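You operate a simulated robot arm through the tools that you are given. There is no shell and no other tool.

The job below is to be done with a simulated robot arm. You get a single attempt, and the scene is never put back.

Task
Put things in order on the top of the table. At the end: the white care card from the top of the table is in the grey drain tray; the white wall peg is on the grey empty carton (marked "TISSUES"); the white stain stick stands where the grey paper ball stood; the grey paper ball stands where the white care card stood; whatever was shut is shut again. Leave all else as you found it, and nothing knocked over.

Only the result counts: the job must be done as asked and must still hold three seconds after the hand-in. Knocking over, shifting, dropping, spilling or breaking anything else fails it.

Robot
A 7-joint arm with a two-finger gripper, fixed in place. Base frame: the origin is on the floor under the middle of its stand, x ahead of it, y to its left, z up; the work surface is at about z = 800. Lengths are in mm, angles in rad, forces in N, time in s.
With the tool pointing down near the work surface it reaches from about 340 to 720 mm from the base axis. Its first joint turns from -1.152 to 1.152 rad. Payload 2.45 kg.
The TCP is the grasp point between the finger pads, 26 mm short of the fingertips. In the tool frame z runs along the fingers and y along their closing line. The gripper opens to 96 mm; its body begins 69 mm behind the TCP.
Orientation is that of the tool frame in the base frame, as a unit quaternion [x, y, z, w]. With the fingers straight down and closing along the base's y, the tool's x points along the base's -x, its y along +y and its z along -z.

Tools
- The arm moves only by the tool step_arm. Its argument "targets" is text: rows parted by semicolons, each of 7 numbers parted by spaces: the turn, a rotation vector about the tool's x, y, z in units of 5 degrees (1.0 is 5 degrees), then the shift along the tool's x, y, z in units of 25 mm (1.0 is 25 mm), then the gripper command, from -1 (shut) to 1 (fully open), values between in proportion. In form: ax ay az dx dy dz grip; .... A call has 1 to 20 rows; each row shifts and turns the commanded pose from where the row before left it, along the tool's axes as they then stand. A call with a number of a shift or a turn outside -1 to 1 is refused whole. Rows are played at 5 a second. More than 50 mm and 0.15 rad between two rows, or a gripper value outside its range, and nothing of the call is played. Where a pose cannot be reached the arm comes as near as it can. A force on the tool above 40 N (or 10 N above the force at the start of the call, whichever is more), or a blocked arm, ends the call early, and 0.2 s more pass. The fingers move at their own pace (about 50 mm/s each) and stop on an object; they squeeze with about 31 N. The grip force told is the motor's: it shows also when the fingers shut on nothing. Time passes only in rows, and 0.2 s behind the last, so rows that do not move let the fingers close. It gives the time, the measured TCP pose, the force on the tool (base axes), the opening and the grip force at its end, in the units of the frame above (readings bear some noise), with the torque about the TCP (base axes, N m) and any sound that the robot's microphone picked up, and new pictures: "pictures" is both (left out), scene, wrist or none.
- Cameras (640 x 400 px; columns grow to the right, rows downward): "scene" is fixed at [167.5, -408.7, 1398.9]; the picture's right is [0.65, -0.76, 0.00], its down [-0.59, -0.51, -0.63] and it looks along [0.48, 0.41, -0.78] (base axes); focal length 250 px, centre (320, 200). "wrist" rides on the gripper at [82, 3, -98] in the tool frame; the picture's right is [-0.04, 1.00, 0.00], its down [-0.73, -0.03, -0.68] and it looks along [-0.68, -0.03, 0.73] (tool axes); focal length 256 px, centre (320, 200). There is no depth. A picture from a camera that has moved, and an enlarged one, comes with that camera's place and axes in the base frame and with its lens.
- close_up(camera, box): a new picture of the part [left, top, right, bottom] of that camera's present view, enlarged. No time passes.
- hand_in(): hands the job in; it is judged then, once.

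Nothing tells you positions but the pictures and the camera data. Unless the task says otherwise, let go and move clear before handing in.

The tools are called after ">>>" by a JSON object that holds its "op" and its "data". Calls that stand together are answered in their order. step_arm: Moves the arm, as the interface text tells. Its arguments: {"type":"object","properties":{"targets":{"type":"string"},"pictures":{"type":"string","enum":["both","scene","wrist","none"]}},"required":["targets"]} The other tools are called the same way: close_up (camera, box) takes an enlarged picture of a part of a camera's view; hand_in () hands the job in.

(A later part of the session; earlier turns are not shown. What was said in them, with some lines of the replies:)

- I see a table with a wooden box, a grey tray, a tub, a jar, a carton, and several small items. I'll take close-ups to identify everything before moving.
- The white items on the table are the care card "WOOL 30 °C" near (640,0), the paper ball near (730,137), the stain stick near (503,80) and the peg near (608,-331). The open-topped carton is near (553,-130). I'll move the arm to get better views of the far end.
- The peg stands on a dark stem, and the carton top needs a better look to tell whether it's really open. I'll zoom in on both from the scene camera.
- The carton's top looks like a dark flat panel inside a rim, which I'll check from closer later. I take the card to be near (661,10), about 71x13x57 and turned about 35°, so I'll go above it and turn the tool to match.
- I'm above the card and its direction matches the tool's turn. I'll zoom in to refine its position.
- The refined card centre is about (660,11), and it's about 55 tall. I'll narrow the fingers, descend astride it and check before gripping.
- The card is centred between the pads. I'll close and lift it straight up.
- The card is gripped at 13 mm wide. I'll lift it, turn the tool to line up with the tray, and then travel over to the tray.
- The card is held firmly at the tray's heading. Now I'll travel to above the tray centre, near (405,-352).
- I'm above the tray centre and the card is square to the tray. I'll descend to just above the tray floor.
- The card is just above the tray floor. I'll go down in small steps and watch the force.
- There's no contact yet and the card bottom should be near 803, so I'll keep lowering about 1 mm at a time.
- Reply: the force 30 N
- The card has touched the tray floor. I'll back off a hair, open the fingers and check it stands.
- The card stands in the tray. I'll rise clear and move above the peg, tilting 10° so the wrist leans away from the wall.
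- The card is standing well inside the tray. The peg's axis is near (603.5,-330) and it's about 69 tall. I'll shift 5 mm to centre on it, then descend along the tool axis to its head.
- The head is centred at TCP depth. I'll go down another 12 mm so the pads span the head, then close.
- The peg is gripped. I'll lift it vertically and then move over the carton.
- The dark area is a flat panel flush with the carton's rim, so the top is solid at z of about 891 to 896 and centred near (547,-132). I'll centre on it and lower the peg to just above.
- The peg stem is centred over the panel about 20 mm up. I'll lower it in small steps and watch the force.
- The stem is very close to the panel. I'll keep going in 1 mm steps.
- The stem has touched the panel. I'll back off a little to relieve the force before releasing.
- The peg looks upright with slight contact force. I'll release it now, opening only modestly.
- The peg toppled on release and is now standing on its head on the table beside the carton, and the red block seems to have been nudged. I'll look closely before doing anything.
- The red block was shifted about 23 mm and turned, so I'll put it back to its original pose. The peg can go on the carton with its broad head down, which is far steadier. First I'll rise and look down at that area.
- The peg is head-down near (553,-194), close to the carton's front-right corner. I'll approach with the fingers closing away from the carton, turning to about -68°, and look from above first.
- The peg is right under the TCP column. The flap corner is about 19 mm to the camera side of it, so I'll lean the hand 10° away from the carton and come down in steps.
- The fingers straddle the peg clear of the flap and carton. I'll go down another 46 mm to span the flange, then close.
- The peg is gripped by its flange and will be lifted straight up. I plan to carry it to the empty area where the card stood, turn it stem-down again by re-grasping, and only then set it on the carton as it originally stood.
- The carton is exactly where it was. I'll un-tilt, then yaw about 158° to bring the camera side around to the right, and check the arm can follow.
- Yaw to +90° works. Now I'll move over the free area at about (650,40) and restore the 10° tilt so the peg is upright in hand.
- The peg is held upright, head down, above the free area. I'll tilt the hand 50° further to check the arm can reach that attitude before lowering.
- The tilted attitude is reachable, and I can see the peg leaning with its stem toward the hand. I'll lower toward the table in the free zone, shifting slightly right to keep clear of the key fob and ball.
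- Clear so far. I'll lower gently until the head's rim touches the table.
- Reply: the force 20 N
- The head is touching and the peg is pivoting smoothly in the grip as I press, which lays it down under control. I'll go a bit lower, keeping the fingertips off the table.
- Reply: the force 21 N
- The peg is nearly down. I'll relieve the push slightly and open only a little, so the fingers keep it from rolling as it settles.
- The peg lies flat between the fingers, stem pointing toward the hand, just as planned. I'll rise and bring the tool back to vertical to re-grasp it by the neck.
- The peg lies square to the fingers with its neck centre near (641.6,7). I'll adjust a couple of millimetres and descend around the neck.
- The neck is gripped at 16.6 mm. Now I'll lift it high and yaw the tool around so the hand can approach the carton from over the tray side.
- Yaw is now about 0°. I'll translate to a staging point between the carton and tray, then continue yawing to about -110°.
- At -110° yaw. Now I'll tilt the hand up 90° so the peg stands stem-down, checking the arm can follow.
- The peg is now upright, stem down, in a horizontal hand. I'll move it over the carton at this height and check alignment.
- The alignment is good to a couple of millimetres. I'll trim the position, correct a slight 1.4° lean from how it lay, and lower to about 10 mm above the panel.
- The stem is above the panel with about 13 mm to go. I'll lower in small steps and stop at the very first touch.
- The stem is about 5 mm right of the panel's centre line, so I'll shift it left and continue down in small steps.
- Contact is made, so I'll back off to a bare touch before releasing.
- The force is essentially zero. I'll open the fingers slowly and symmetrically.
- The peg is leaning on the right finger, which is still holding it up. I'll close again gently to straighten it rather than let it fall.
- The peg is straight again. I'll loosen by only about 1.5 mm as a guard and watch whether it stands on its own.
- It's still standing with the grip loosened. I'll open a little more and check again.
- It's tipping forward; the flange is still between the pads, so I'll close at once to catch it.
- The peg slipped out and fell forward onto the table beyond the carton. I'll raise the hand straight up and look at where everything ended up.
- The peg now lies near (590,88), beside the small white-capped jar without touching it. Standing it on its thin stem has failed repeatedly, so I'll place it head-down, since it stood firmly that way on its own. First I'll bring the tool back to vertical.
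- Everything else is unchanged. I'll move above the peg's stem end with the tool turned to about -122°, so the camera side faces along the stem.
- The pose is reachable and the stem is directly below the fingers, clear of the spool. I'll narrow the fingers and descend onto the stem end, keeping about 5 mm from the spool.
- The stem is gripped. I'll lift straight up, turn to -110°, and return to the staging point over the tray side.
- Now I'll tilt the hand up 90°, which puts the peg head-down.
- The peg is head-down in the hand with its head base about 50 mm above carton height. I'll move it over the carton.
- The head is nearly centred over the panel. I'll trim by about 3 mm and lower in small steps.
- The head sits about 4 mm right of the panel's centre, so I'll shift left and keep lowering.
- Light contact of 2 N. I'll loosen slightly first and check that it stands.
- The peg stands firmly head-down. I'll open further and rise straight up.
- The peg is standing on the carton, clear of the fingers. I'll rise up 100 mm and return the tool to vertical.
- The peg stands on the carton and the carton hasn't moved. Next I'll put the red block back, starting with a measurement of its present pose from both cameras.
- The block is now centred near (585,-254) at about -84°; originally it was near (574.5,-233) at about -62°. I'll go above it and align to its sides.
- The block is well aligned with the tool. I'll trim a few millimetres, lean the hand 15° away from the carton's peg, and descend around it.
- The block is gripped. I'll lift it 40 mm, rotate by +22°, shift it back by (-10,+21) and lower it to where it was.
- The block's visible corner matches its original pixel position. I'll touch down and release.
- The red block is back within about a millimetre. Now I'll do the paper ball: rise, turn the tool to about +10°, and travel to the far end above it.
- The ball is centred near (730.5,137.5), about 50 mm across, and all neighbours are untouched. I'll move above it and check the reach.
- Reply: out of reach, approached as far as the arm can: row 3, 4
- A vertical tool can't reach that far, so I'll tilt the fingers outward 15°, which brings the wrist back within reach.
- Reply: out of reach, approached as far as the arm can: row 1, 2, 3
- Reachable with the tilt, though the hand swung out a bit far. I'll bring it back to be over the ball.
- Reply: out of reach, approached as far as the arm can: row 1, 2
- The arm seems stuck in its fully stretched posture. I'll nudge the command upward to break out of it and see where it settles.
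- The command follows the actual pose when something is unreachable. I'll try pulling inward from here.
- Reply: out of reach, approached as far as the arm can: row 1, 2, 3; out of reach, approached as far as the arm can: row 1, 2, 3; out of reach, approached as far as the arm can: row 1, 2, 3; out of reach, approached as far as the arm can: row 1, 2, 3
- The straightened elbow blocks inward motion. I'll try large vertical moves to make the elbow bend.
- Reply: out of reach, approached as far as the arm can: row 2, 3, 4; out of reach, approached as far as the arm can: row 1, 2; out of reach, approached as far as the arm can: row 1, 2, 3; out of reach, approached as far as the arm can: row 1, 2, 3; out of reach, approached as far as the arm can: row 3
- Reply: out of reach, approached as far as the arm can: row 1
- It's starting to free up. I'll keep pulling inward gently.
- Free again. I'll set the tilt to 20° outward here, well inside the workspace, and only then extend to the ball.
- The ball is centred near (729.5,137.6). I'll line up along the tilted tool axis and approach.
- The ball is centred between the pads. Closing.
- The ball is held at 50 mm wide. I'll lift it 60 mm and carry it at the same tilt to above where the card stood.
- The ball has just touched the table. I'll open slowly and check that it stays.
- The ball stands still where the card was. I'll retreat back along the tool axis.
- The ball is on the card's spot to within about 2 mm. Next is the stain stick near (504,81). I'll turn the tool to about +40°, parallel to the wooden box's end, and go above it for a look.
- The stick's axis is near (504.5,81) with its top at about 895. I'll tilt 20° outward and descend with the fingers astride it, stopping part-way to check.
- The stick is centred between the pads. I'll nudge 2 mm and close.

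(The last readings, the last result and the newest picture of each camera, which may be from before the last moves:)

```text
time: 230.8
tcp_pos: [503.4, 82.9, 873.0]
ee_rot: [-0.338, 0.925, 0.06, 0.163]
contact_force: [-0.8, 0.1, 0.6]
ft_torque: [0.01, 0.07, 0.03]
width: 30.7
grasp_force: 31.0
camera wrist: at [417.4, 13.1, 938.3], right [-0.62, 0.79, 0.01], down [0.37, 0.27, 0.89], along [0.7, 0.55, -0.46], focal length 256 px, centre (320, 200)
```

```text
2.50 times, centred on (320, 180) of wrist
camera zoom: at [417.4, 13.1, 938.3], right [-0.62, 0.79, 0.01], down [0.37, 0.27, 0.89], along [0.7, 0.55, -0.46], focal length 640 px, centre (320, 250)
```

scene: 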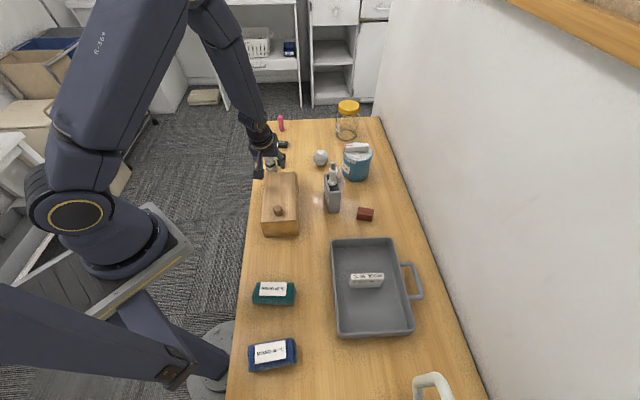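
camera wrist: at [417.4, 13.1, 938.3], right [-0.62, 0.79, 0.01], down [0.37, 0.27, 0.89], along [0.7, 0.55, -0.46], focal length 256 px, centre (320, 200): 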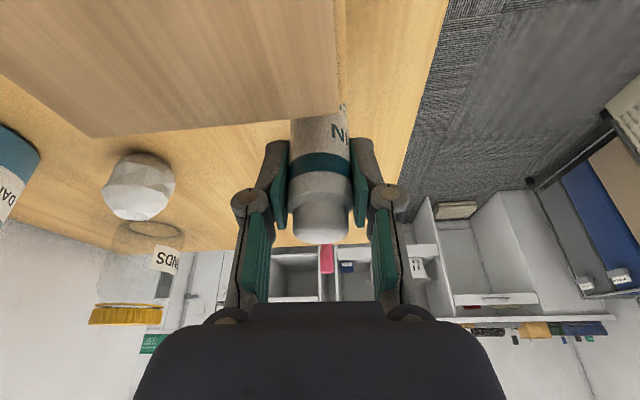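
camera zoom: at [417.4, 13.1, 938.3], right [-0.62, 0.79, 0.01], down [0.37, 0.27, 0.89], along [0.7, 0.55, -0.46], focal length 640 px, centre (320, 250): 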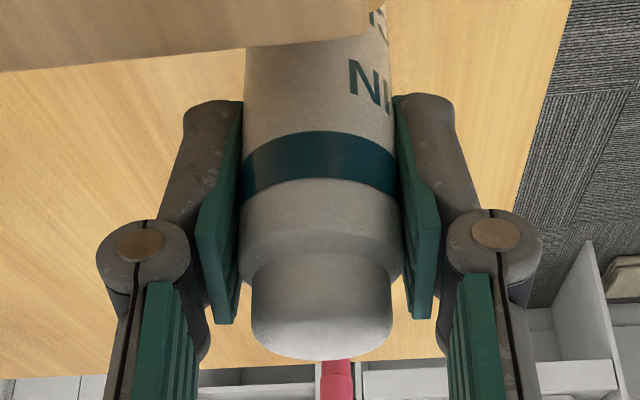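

The stick is gripped at its shoulder. I'll lift it 90 mm and carry it, still upright, to above the ball's old spot at about (730,138.5).

>>> {"op": "step_arm", "data": {"targets": "0 0 0 -0.15 0 -0.42 -1; 0 0 0 -0.308 0 -0.846 -1; 0 0 0 -0.308 0 -0.846 -1; 0 0 0 -0.308 0 -0.846 -1; 0 0 0 -0.15 0 -0.42 -1; 0 0 0 0 0 0 -1", "pictures": "both"}}

>>> {"op": "step_arm", "data": {"targets": "0 0 0 -0.872 -0.461 0.317 -1; 0 0 0 -0.872 -0.461 0.317 -1; 0 0 0 -0.872 -0.461 0.317 -1; 0 0 0 -0.872 -0.461 0.317 -1; 0 0 0 -0.872 -0.461 0.317 -1; 0 0 0 -0.872 -0.461 0.317 -1; 0 0 0 -0.872 -0.461 0.317 -1; 0 0 0 -0.872 -0.461 0.317 -1; 0 0 0 0 0 0 -1", "pictures": "both"}}

>>> {"op": "close_up", "data": {"camera": "scene", "box": [240, 80, 400, 190]}}

```text
time: 232.2
tcp_pos: [503.9, 83.1, 962.7]
ee_rot: [-0.338, 0.925, 0.06, 0.163]
contact_force: [0.5, -0.4, -0.4]
ft_torque: [-0.01, -0.04, 0.0]
width: 30.7
grasp_force: 31.3
camera wrist: at [416.8, 12.9, 1027.4], right [-0.62, 0.79, 0.01], down [0.37, 0.27, 0.89], along [0.7, 0.55, -0.46], focal length 256 px, centre (320, 200)
```

scene: 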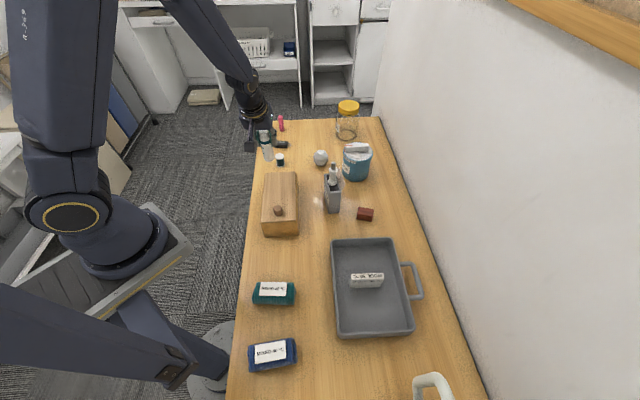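
wrist: 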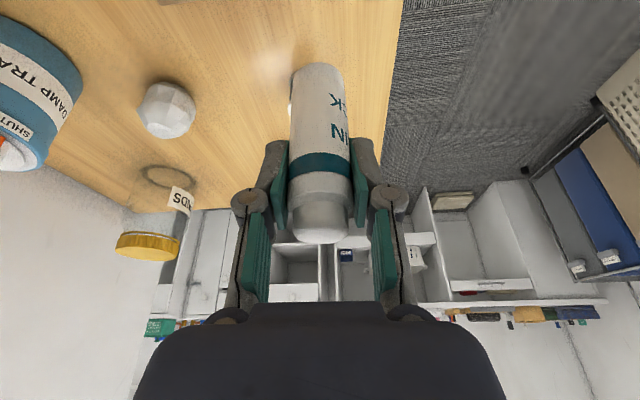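

```text
time: 234.2
tcp_pos: [705.5, 132.8, 961.1]
ee_rot: [-0.34, 0.924, 0.06, 0.163]
contact_force: [-0.1, -0.2, -0.4]
ft_torque: [0.0, -0.04, -0.02]
width: 30.7
grasp_force: 31.7
camera wrist: at [619.4, 62.8, 1026.8], right [-0.62, 0.79, 0.01], down [0.37, 0.27, 0.89], along [0.7, 0.55, -0.46], focal length 256 px, centre (320, 200)
```

scene: 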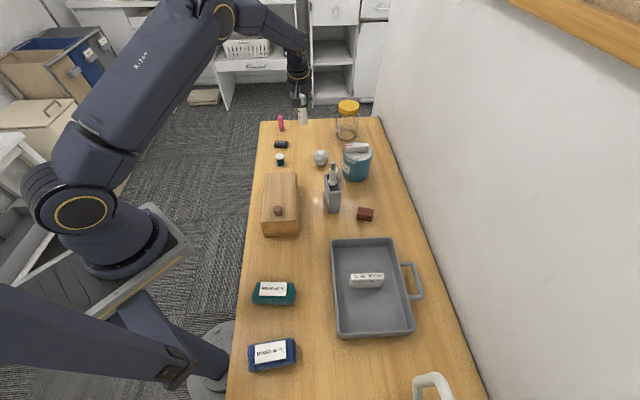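
wrist: 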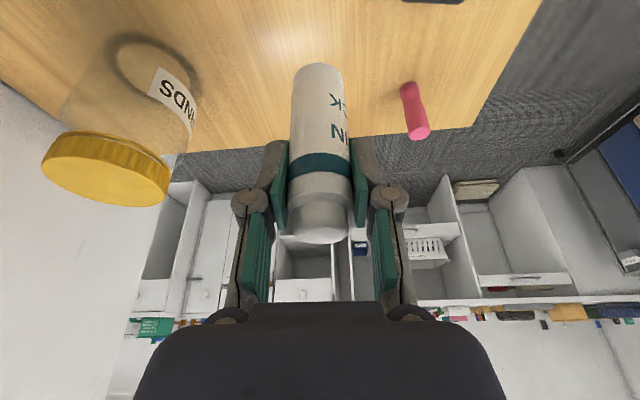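

```text
3.64 times, centred on (320, 135) of scene
camera zoom: at [167.5, -408.7, 1398.9], right [0.65, -0.76, 0.0], down [-0.59, -0.51, -0.63], along [0.48, 0.41, -0.78], focal length 911 px, centre (320, 436)
```

zoom: 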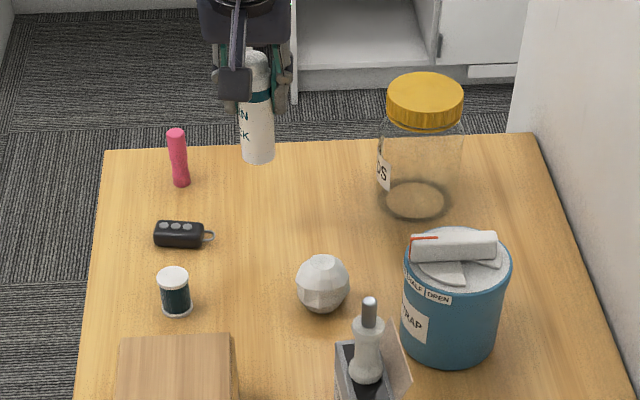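

>>> {"op": "step_arm", "data": {"targets": "0 0 0 -0.42 -0.225 0.155 -1; 0 0 0 -0.426 -0.225 0.155 -1; 0 0 0 0.2 0 0.55 -1; 0 0 0 0.273 0 0.752 -1; 0 0 0 0.273 0 0.752 -1; 0 0 0 0.1 0 0.276 -1; 0 0 0 0 0 0 -1", "pictures": "both"}}

>>> {"op": "close_up", "data": {"camera": "scene", "box": [255, 90, 375, 180]}}

>>> {"op": "close_up", "data": {"camera": "wrist", "box": [220, 40, 420, 200]}}

```text
time: 235.8
tcp_pos: [730.4, 140.4, 901.1]
ee_rot: [-0.338, 0.925, 0.06, 0.163]
contact_force: [0.2, -0.4, -0.7]
ft_torque: [0.0, -0.02, -0.03]
width: 30.7
grasp_force: 31.1
camera wrist: at [642.7, 70.0, 965.8], right [-0.62, 0.79, 0.01], down [0.37, 0.27, 0.89], along [0.7, 0.55, -0.46], focal length 256 px, centre (320, 200)
```

scene: 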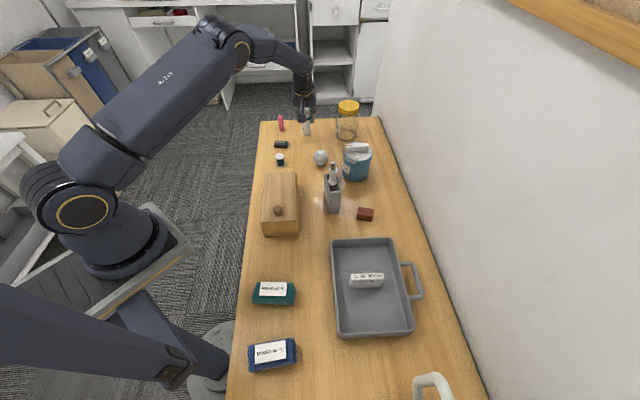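
wrist: 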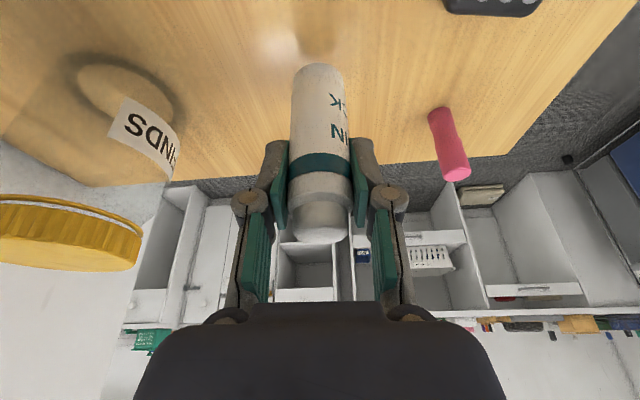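

```text
4.44 times, centred on (315, 135) of scene
camera zoom: at [167.5, -408.7, 1398.9], right [0.65, -0.76, 0.0], down [-0.59, -0.51, -0.63], along [0.48, 0.41, -0.78], focal length 1113 px, centre (342, 489)
```

zoom: 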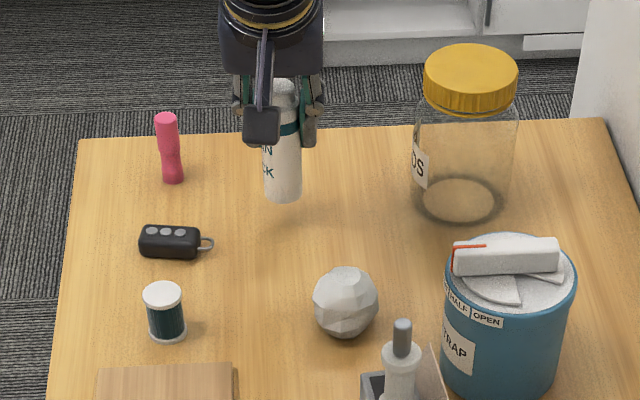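

```text
2.50 times, centred on (320, 120) of wrist
camera zoom: at [642.7, 70.0, 965.8], right [-0.62, 0.79, 0.01], down [0.37, 0.27, 0.89], along [0.7, 0.55, -0.46], focal length 640 px, centre (320, 400)
```

zoom: 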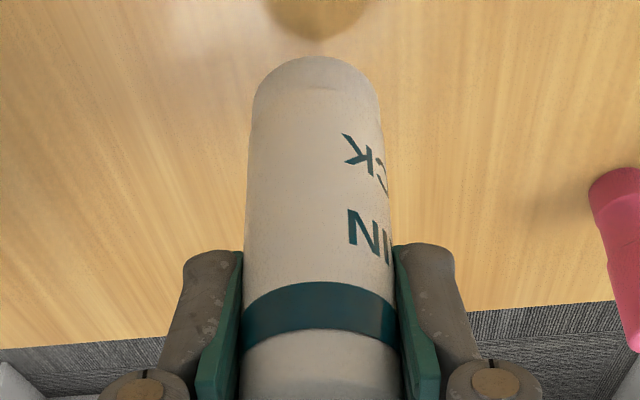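

The stick's base lines up with the ball's old spot in the scene camera to about a millimetre. I'll lower it to the table.

>>> {"op": "step_arm", "data": {"targets": "0 0 0 0.137 0 0.376 -1; 0 0 0 0.137 0 0.376 -1; 0 0 0 0.055 0 0.15 -1; 0 0 0 0 0 0 -1", "pictures": "none"}}

>>> {"op": "step_arm", "data": {"targets": "0 0 0 0.0137 0 0.038 -1; 0 0 0 0 0 0 -1", "pictures": "none"}}

>>> {"op": "step_arm", "data": {"targets": "0 0 0 0.0137 0 0.038 -1; 0 0 0 0 0 0 -1", "pictures": "none"}}

```text
time: 236.8
tcp_pos: [731.5, 139.3, 875.3]
ee_rot: [-0.338, 0.925, 0.06, 0.163]
contact_force: [-0.3, -0.2, 0.0]
ft_torque: [-0.01, 0.01, 0.01]
width: 30.6
grasp_force: 31.3
```

```text
time: 237.4
tcp_pos: [729.9, 137.3, 874.3]
ee_rot: [-0.339, 0.925, 0.06, 0.163]
contact_force: [-0.2, -1.4, -0.5]
ft_torque: [-0.02, 0.0, -0.01]
width: 30.8
grasp_force: 31.0
```

```text
time: 238.0
tcp_pos: [729.9, 138.9, 874.8]
ee_rot: [-0.34, 0.924, 0.06, 0.163]
contact_force: [-0.5, 0.0, 0.3]
ft_torque: [-0.02, -0.03, 0.02]
width: 31.0
grasp_force: 30.4
```

>>> {"op": "step_arm", "data": {"targets": "0 0 0 0.0137 0 0.038 -1; 0 0 0 0 0 0 -1", "pictures": "none"}}

>>> {"op": "step_arm", "data": {"targets": "0 0 0 0.007 0 0.019 -1; 0 0 0 0 0 0 -1", "pictures": "none"}}

```text
time: 238.6
tcp_pos: [730.8, 138.6, 873.7]
ee_rot: [-0.339, 0.925, 0.06, 0.163]
contact_force: [-1.3, 0.1, 1.9]
ft_torque: [0.03, 0.05, -0.03]
width: 30.4
grasp_force: 30.8
```

```text
time: 239.2
tcp_pos: [730.4, 137.1, 875.0]
ee_rot: [-0.339, 0.924, 0.06, 0.164]
contact_force: [1.8, -0.2, 3.4]
ft_torque: [0.02, -0.05, -0.03]
width: 30.8
grasp_force: 30.8
```

The base is on the table. I'll open gradually.

>>> {"op": "step_arm", "data": {"targets": "0 0 0 0 0 0 -0.32; 0 0 0 0 0 0 -0.27; 0 0 0 0 0 0 -0.2; 0 0 0 0 0 0 -0.1; 0 0 0 0 0 0 0.05; 0 0 0 0 0 0 0.15; 0 0 0 0 0 0 0.15", "pictures": "wrist"}}

>>> {"op": "close_up", "data": {"camera": "wrist", "box": [220, 60, 420, 260]}}

>>> {"op": "close_up", "data": {"camera": "scene", "box": [255, 90, 375, 180]}}

```text
time: 240.8
tcp_pos: [728.8, 137.5, 872.4]
ee_rot: [-0.339, 0.925, 0.061, 0.163]
contact_force: [0.3, -0.3, 0.0]
ft_torque: [-0.01, -0.01, 0.0]
width: 55.0
grasp_force: 0.0
camera wrist: at [642.4, 68.5, 937.8], right [-0.62, 0.79, 0.01], down [0.37, 0.27, 0.89], along [0.7, 0.55, -0.46], focal length 256 px, centre (320, 200)
```

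wrist: 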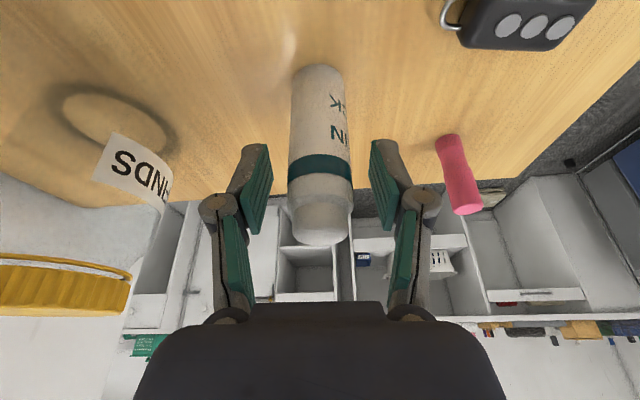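

```text
2.00 times, centred on (320, 160) of wrist
camera zoom: at [642.4, 68.5, 937.8], right [-0.62, 0.79, 0.01], down [0.37, 0.27, 0.89], along [0.7, 0.55, -0.46], focal length 512 px, centre (320, 280)
```

zoom: 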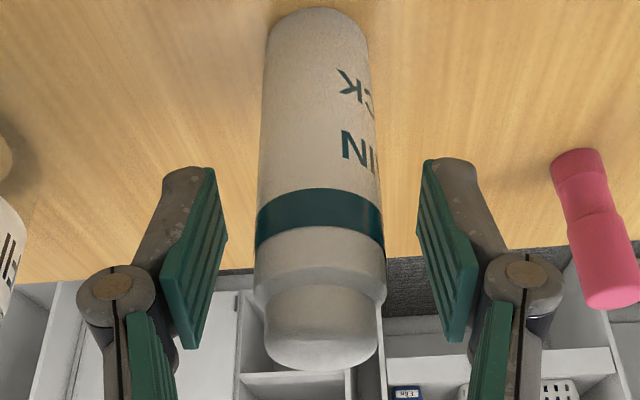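

```text
4.44 times, centred on (315, 135) of scene
camera zoom: at [167.5, -408.7, 1398.9], right [0.65, -0.76, 0.0], down [-0.59, -0.51, -0.63], along [0.48, 0.41, -0.78], focal length 1113 px, centre (342, 489)
```

zoom: 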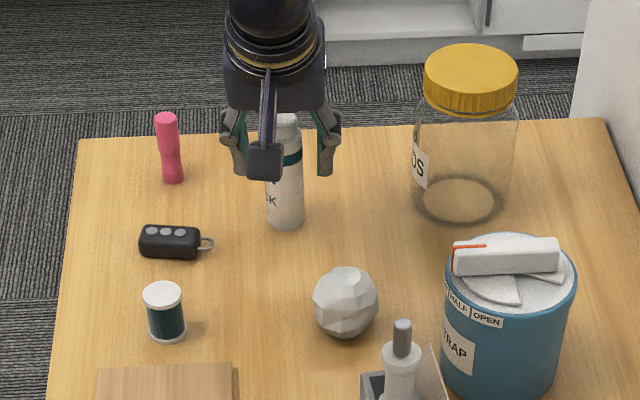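

The stick stands upright on the ball's old spot. I'll retreat back along the tool axis and move clear.

>>> {"op": "step_arm", "data": {"targets": "0 0 0 0 0 -0.4 0.2; 0 0 0 0 0 -0.8 0.2; 0 0 0 0 0 -1 0.2; 0 0 0 0 0 -1 0.2; 0 0 0 0 0 -1 0.2; 0 0 0 0.5 0 -0.8 0.2; 0 0 0 0.8 0 -0.5 0.2; 0 0 0 0.9 0 -0.3 0.2; 0 0 0 0.9 0 -0.3 0.2; 0 0 0 0.9 0 -0.3 0.2; 0 0 0 0 0 0 0.2", "pictures": "both"}}

>>> {"op": "close_up", "data": {"camera": "scene", "box": [240, 90, 400, 190]}}

>>> {"op": "close_up", "data": {"camera": "scene", "box": [240, 150, 440, 275]}}

>>> {"op": "close_up", "data": {"camera": "scene", "box": [220, 220, 460, 400]}}

```text
time: 243.2
tcp_pos: [617.2, 42.1, 989.7]
ee_rot: [-0.338, 0.925, 0.06, 0.163]
contact_force: [-0.5, 0.9, -0.1]
ft_torque: [-0.02, 0.01, -0.04]
width: 57.6
grasp_force: 0.0
camera wrist: at [529.0, -27.9, 1053.7], right [-0.62, 0.79, 0.01], down [0.37, 0.27, 0.89], along [0.7, 0.55, -0.46], focal length 256 px, centre (320, 200)
```

scene: 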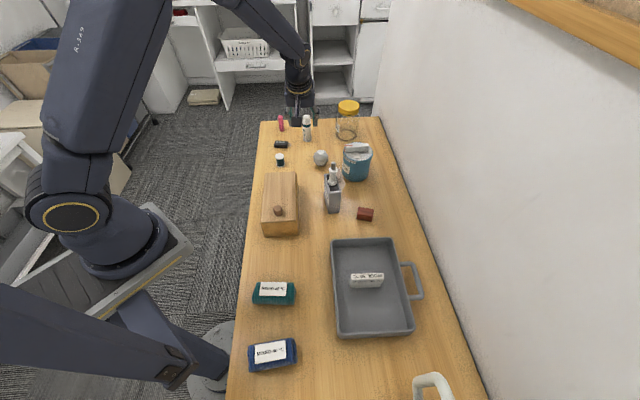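
wrist: 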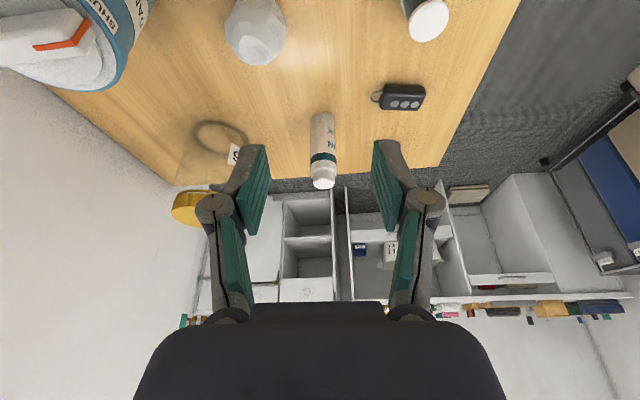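

```text
4.00 times, centred on (320, 140) of scene
camera zoom: at [167.4, -408.8, 1398.9], right [0.65, -0.76, 0.0], down [-0.59, -0.51, -0.63], along [0.48, 0.41, -0.78], focal length 1002 px, centre (320, 440)
```

zoom: 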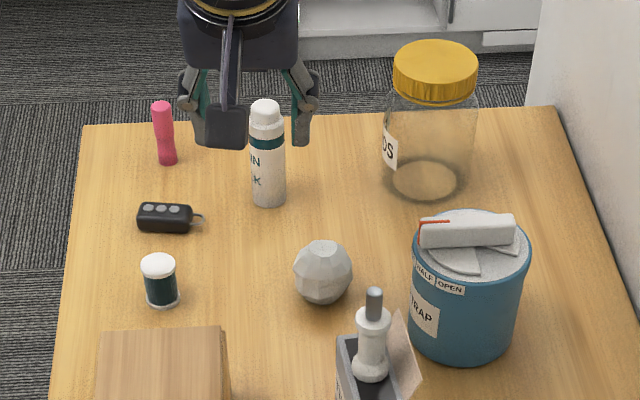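

```text
3.20 times, centred on (340, 212) of scene
camera zoom: at [167.4, -408.8, 1398.9], right [0.65, -0.76, 0.0], down [-0.59, -0.51, -0.63], along [0.48, 0.41, -0.78], focal length 801 px, centre (256, 160)
```

zoom: 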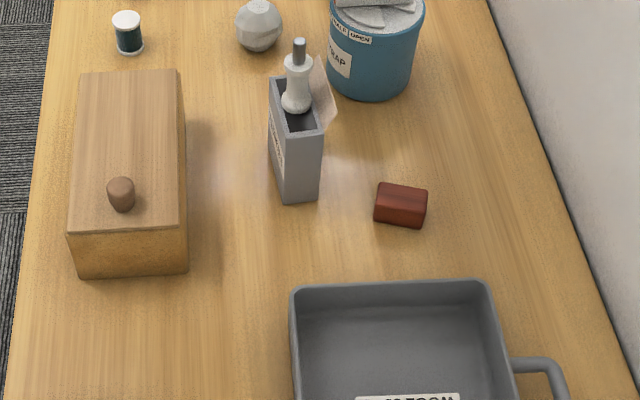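

```text
2.22 times, centred on (340, 310) of scene
camera zoom: at [167.4, -408.8, 1398.9], right [0.65, -0.76, 0.0], down [-0.59, -0.51, -0.63], along [0.48, 0.41, -0.78], focal length 556 px, centre (276, -44)
```

zoom: 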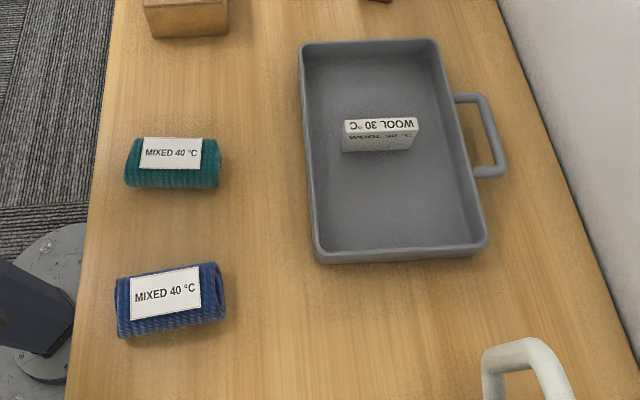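

All four goals look in place, and every other object matches its original pixel position. I'll level the tool and withdraw the arm up and back before a last check.

>>> {"op": "step_arm", "data": {"targets": "0 0 0 0 0 -1 0.2; 0 0 0 0 0 -1 0.2; 0 0 0 0 0 -1 0.2; 0 1 0 0 0 0 0.2; 0 1 0 0 0 0 0.2; 0 1 0 0 0 0 0.2; 0 1 0 0 0 0 0.2; 0 0 0 1 0 -0.3 0.2; 0 0 0 1 0 -0.3 0.2; 0 0 0 1 0 -0.3 0.2; 0 0 0 1 0 -0.3 0.2; 0 0 0 1 0 -0.3 0.2; 0 0 0 0 0 0 0.2", "pictures": "both"}}

>>> {"op": "close_up", "data": {"camera": "scene", "box": [240, 90, 400, 220]}}

>>> {"op": "close_up", "data": {"camera": "scene", "box": [310, 150, 360, 220]}}

```text
time: 246.0
tcp_pos: [499.8, -55.4, 1097.1]
ee_rot: [-0.344, 0.939, -0.001, 0.001]
contact_force: [-0.5, -0.7, -0.3]
ft_torque: [0.01, 0.01, 0.04]
width: 58.0
grasp_force: 0.0
camera wrist: at [434.9, -107.2, 1195.9], right [-0.61, 0.79, 0.0], down [0.58, 0.45, 0.68], along [0.54, 0.42, -0.73], focal length 256 px, centre (320, 200)
```

scene: 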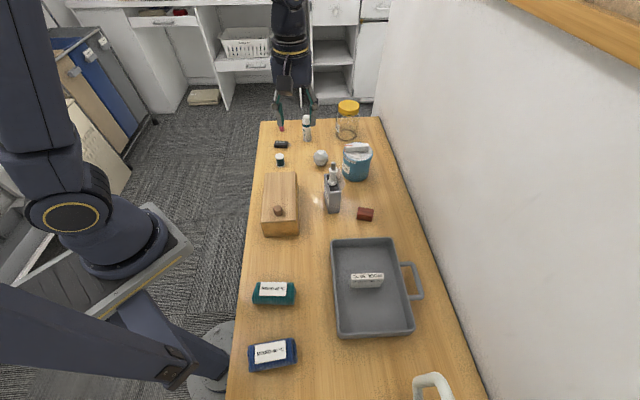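
wrist: 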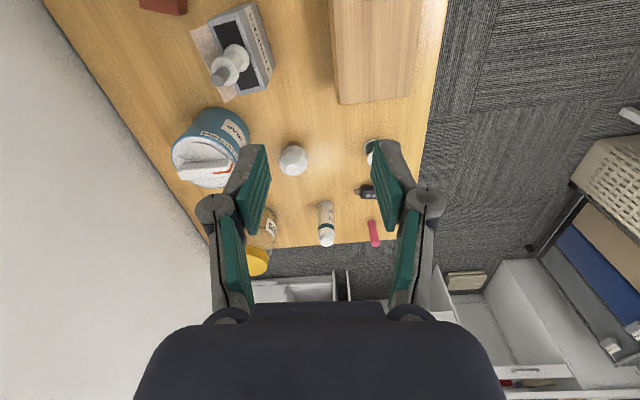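

```text
3.08 times, centred on (320, 155) of scene
camera zoom: at [167.4, -408.8, 1398.9], right [0.65, -0.76, 0.0], down [-0.59, -0.51, -0.63], along [0.48, 0.41, -0.78], focal length 771 px, centre (320, 338)
```

zoom: 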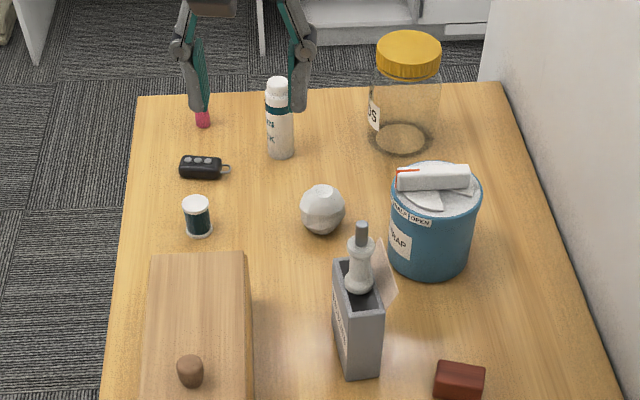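

```text
5.71 times, centred on (335, 185) of scene
camera zoom: at [167.4, -408.8, 1398.9], right [0.65, -0.76, 0.0], down [-0.59, -0.51, -0.63], along [0.48, 0.41, -0.78], focal length 1431 px, centre (234, 286)
```

zoom: 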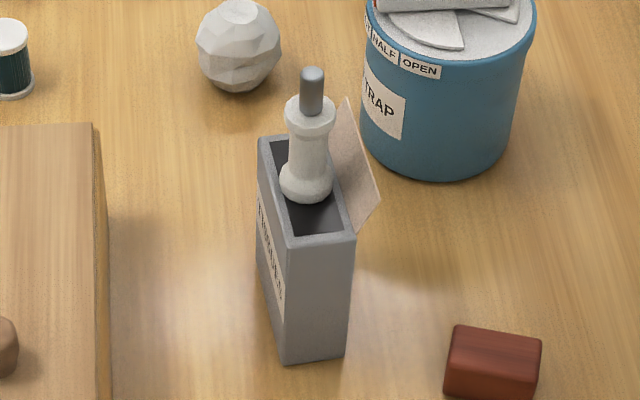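

The job is finished except that the peg stands upside down, on its head rather than its stem; I'm handing in now. These are the results:

- **Care card:** it stands in the drain tray.
- **Wall peg:** it stands steadily on the "TISSUES" carton, head down. It would not balance on its thin stem: it fell off the carton twice while I tried.
- **Paper ball:** it is on the card's old spot.
- **Stain stick:** it stands upright on the ball's old spot, within about 3 mm.
- **Red block:** the first fall knocked it about 23 mm and turned it. I put it back to within about 1–2 mm.
- **Everything else:** it matches the first pictures. I opened nothing, and the arm is clear.

>>> {"op": "hand_in", "data": {}}

```text
The job is handed in.
```

I handed the job in with all four items in place, but the wall peg is upside down: it stands on its head instead of its stem. The result hasn't come back yet.

- **Care card:** it stands in the grey drain tray.
- **Wall peg:** it is on the "TISSUES" carton, head down. It would not balance on its thin stem and fell off the carton twice while I tried. Head down it stands steadily, but an upright check on the peg would fail.
- **Paper ball:** it is on the care card's old spot, within about 2 mm.
- **Stain stick:** it stands upright on the ball's old spot, within about 3 mm.
- **Red block:** the peg's first fall moved it about 23 mm and turned it. I put it back within about 1–2 mm of where it was, judged from the scene camera.
- **Everything else:** it looked unchanged from the first pictures, nothing had to be opened, and the arm had let go and moved clear.
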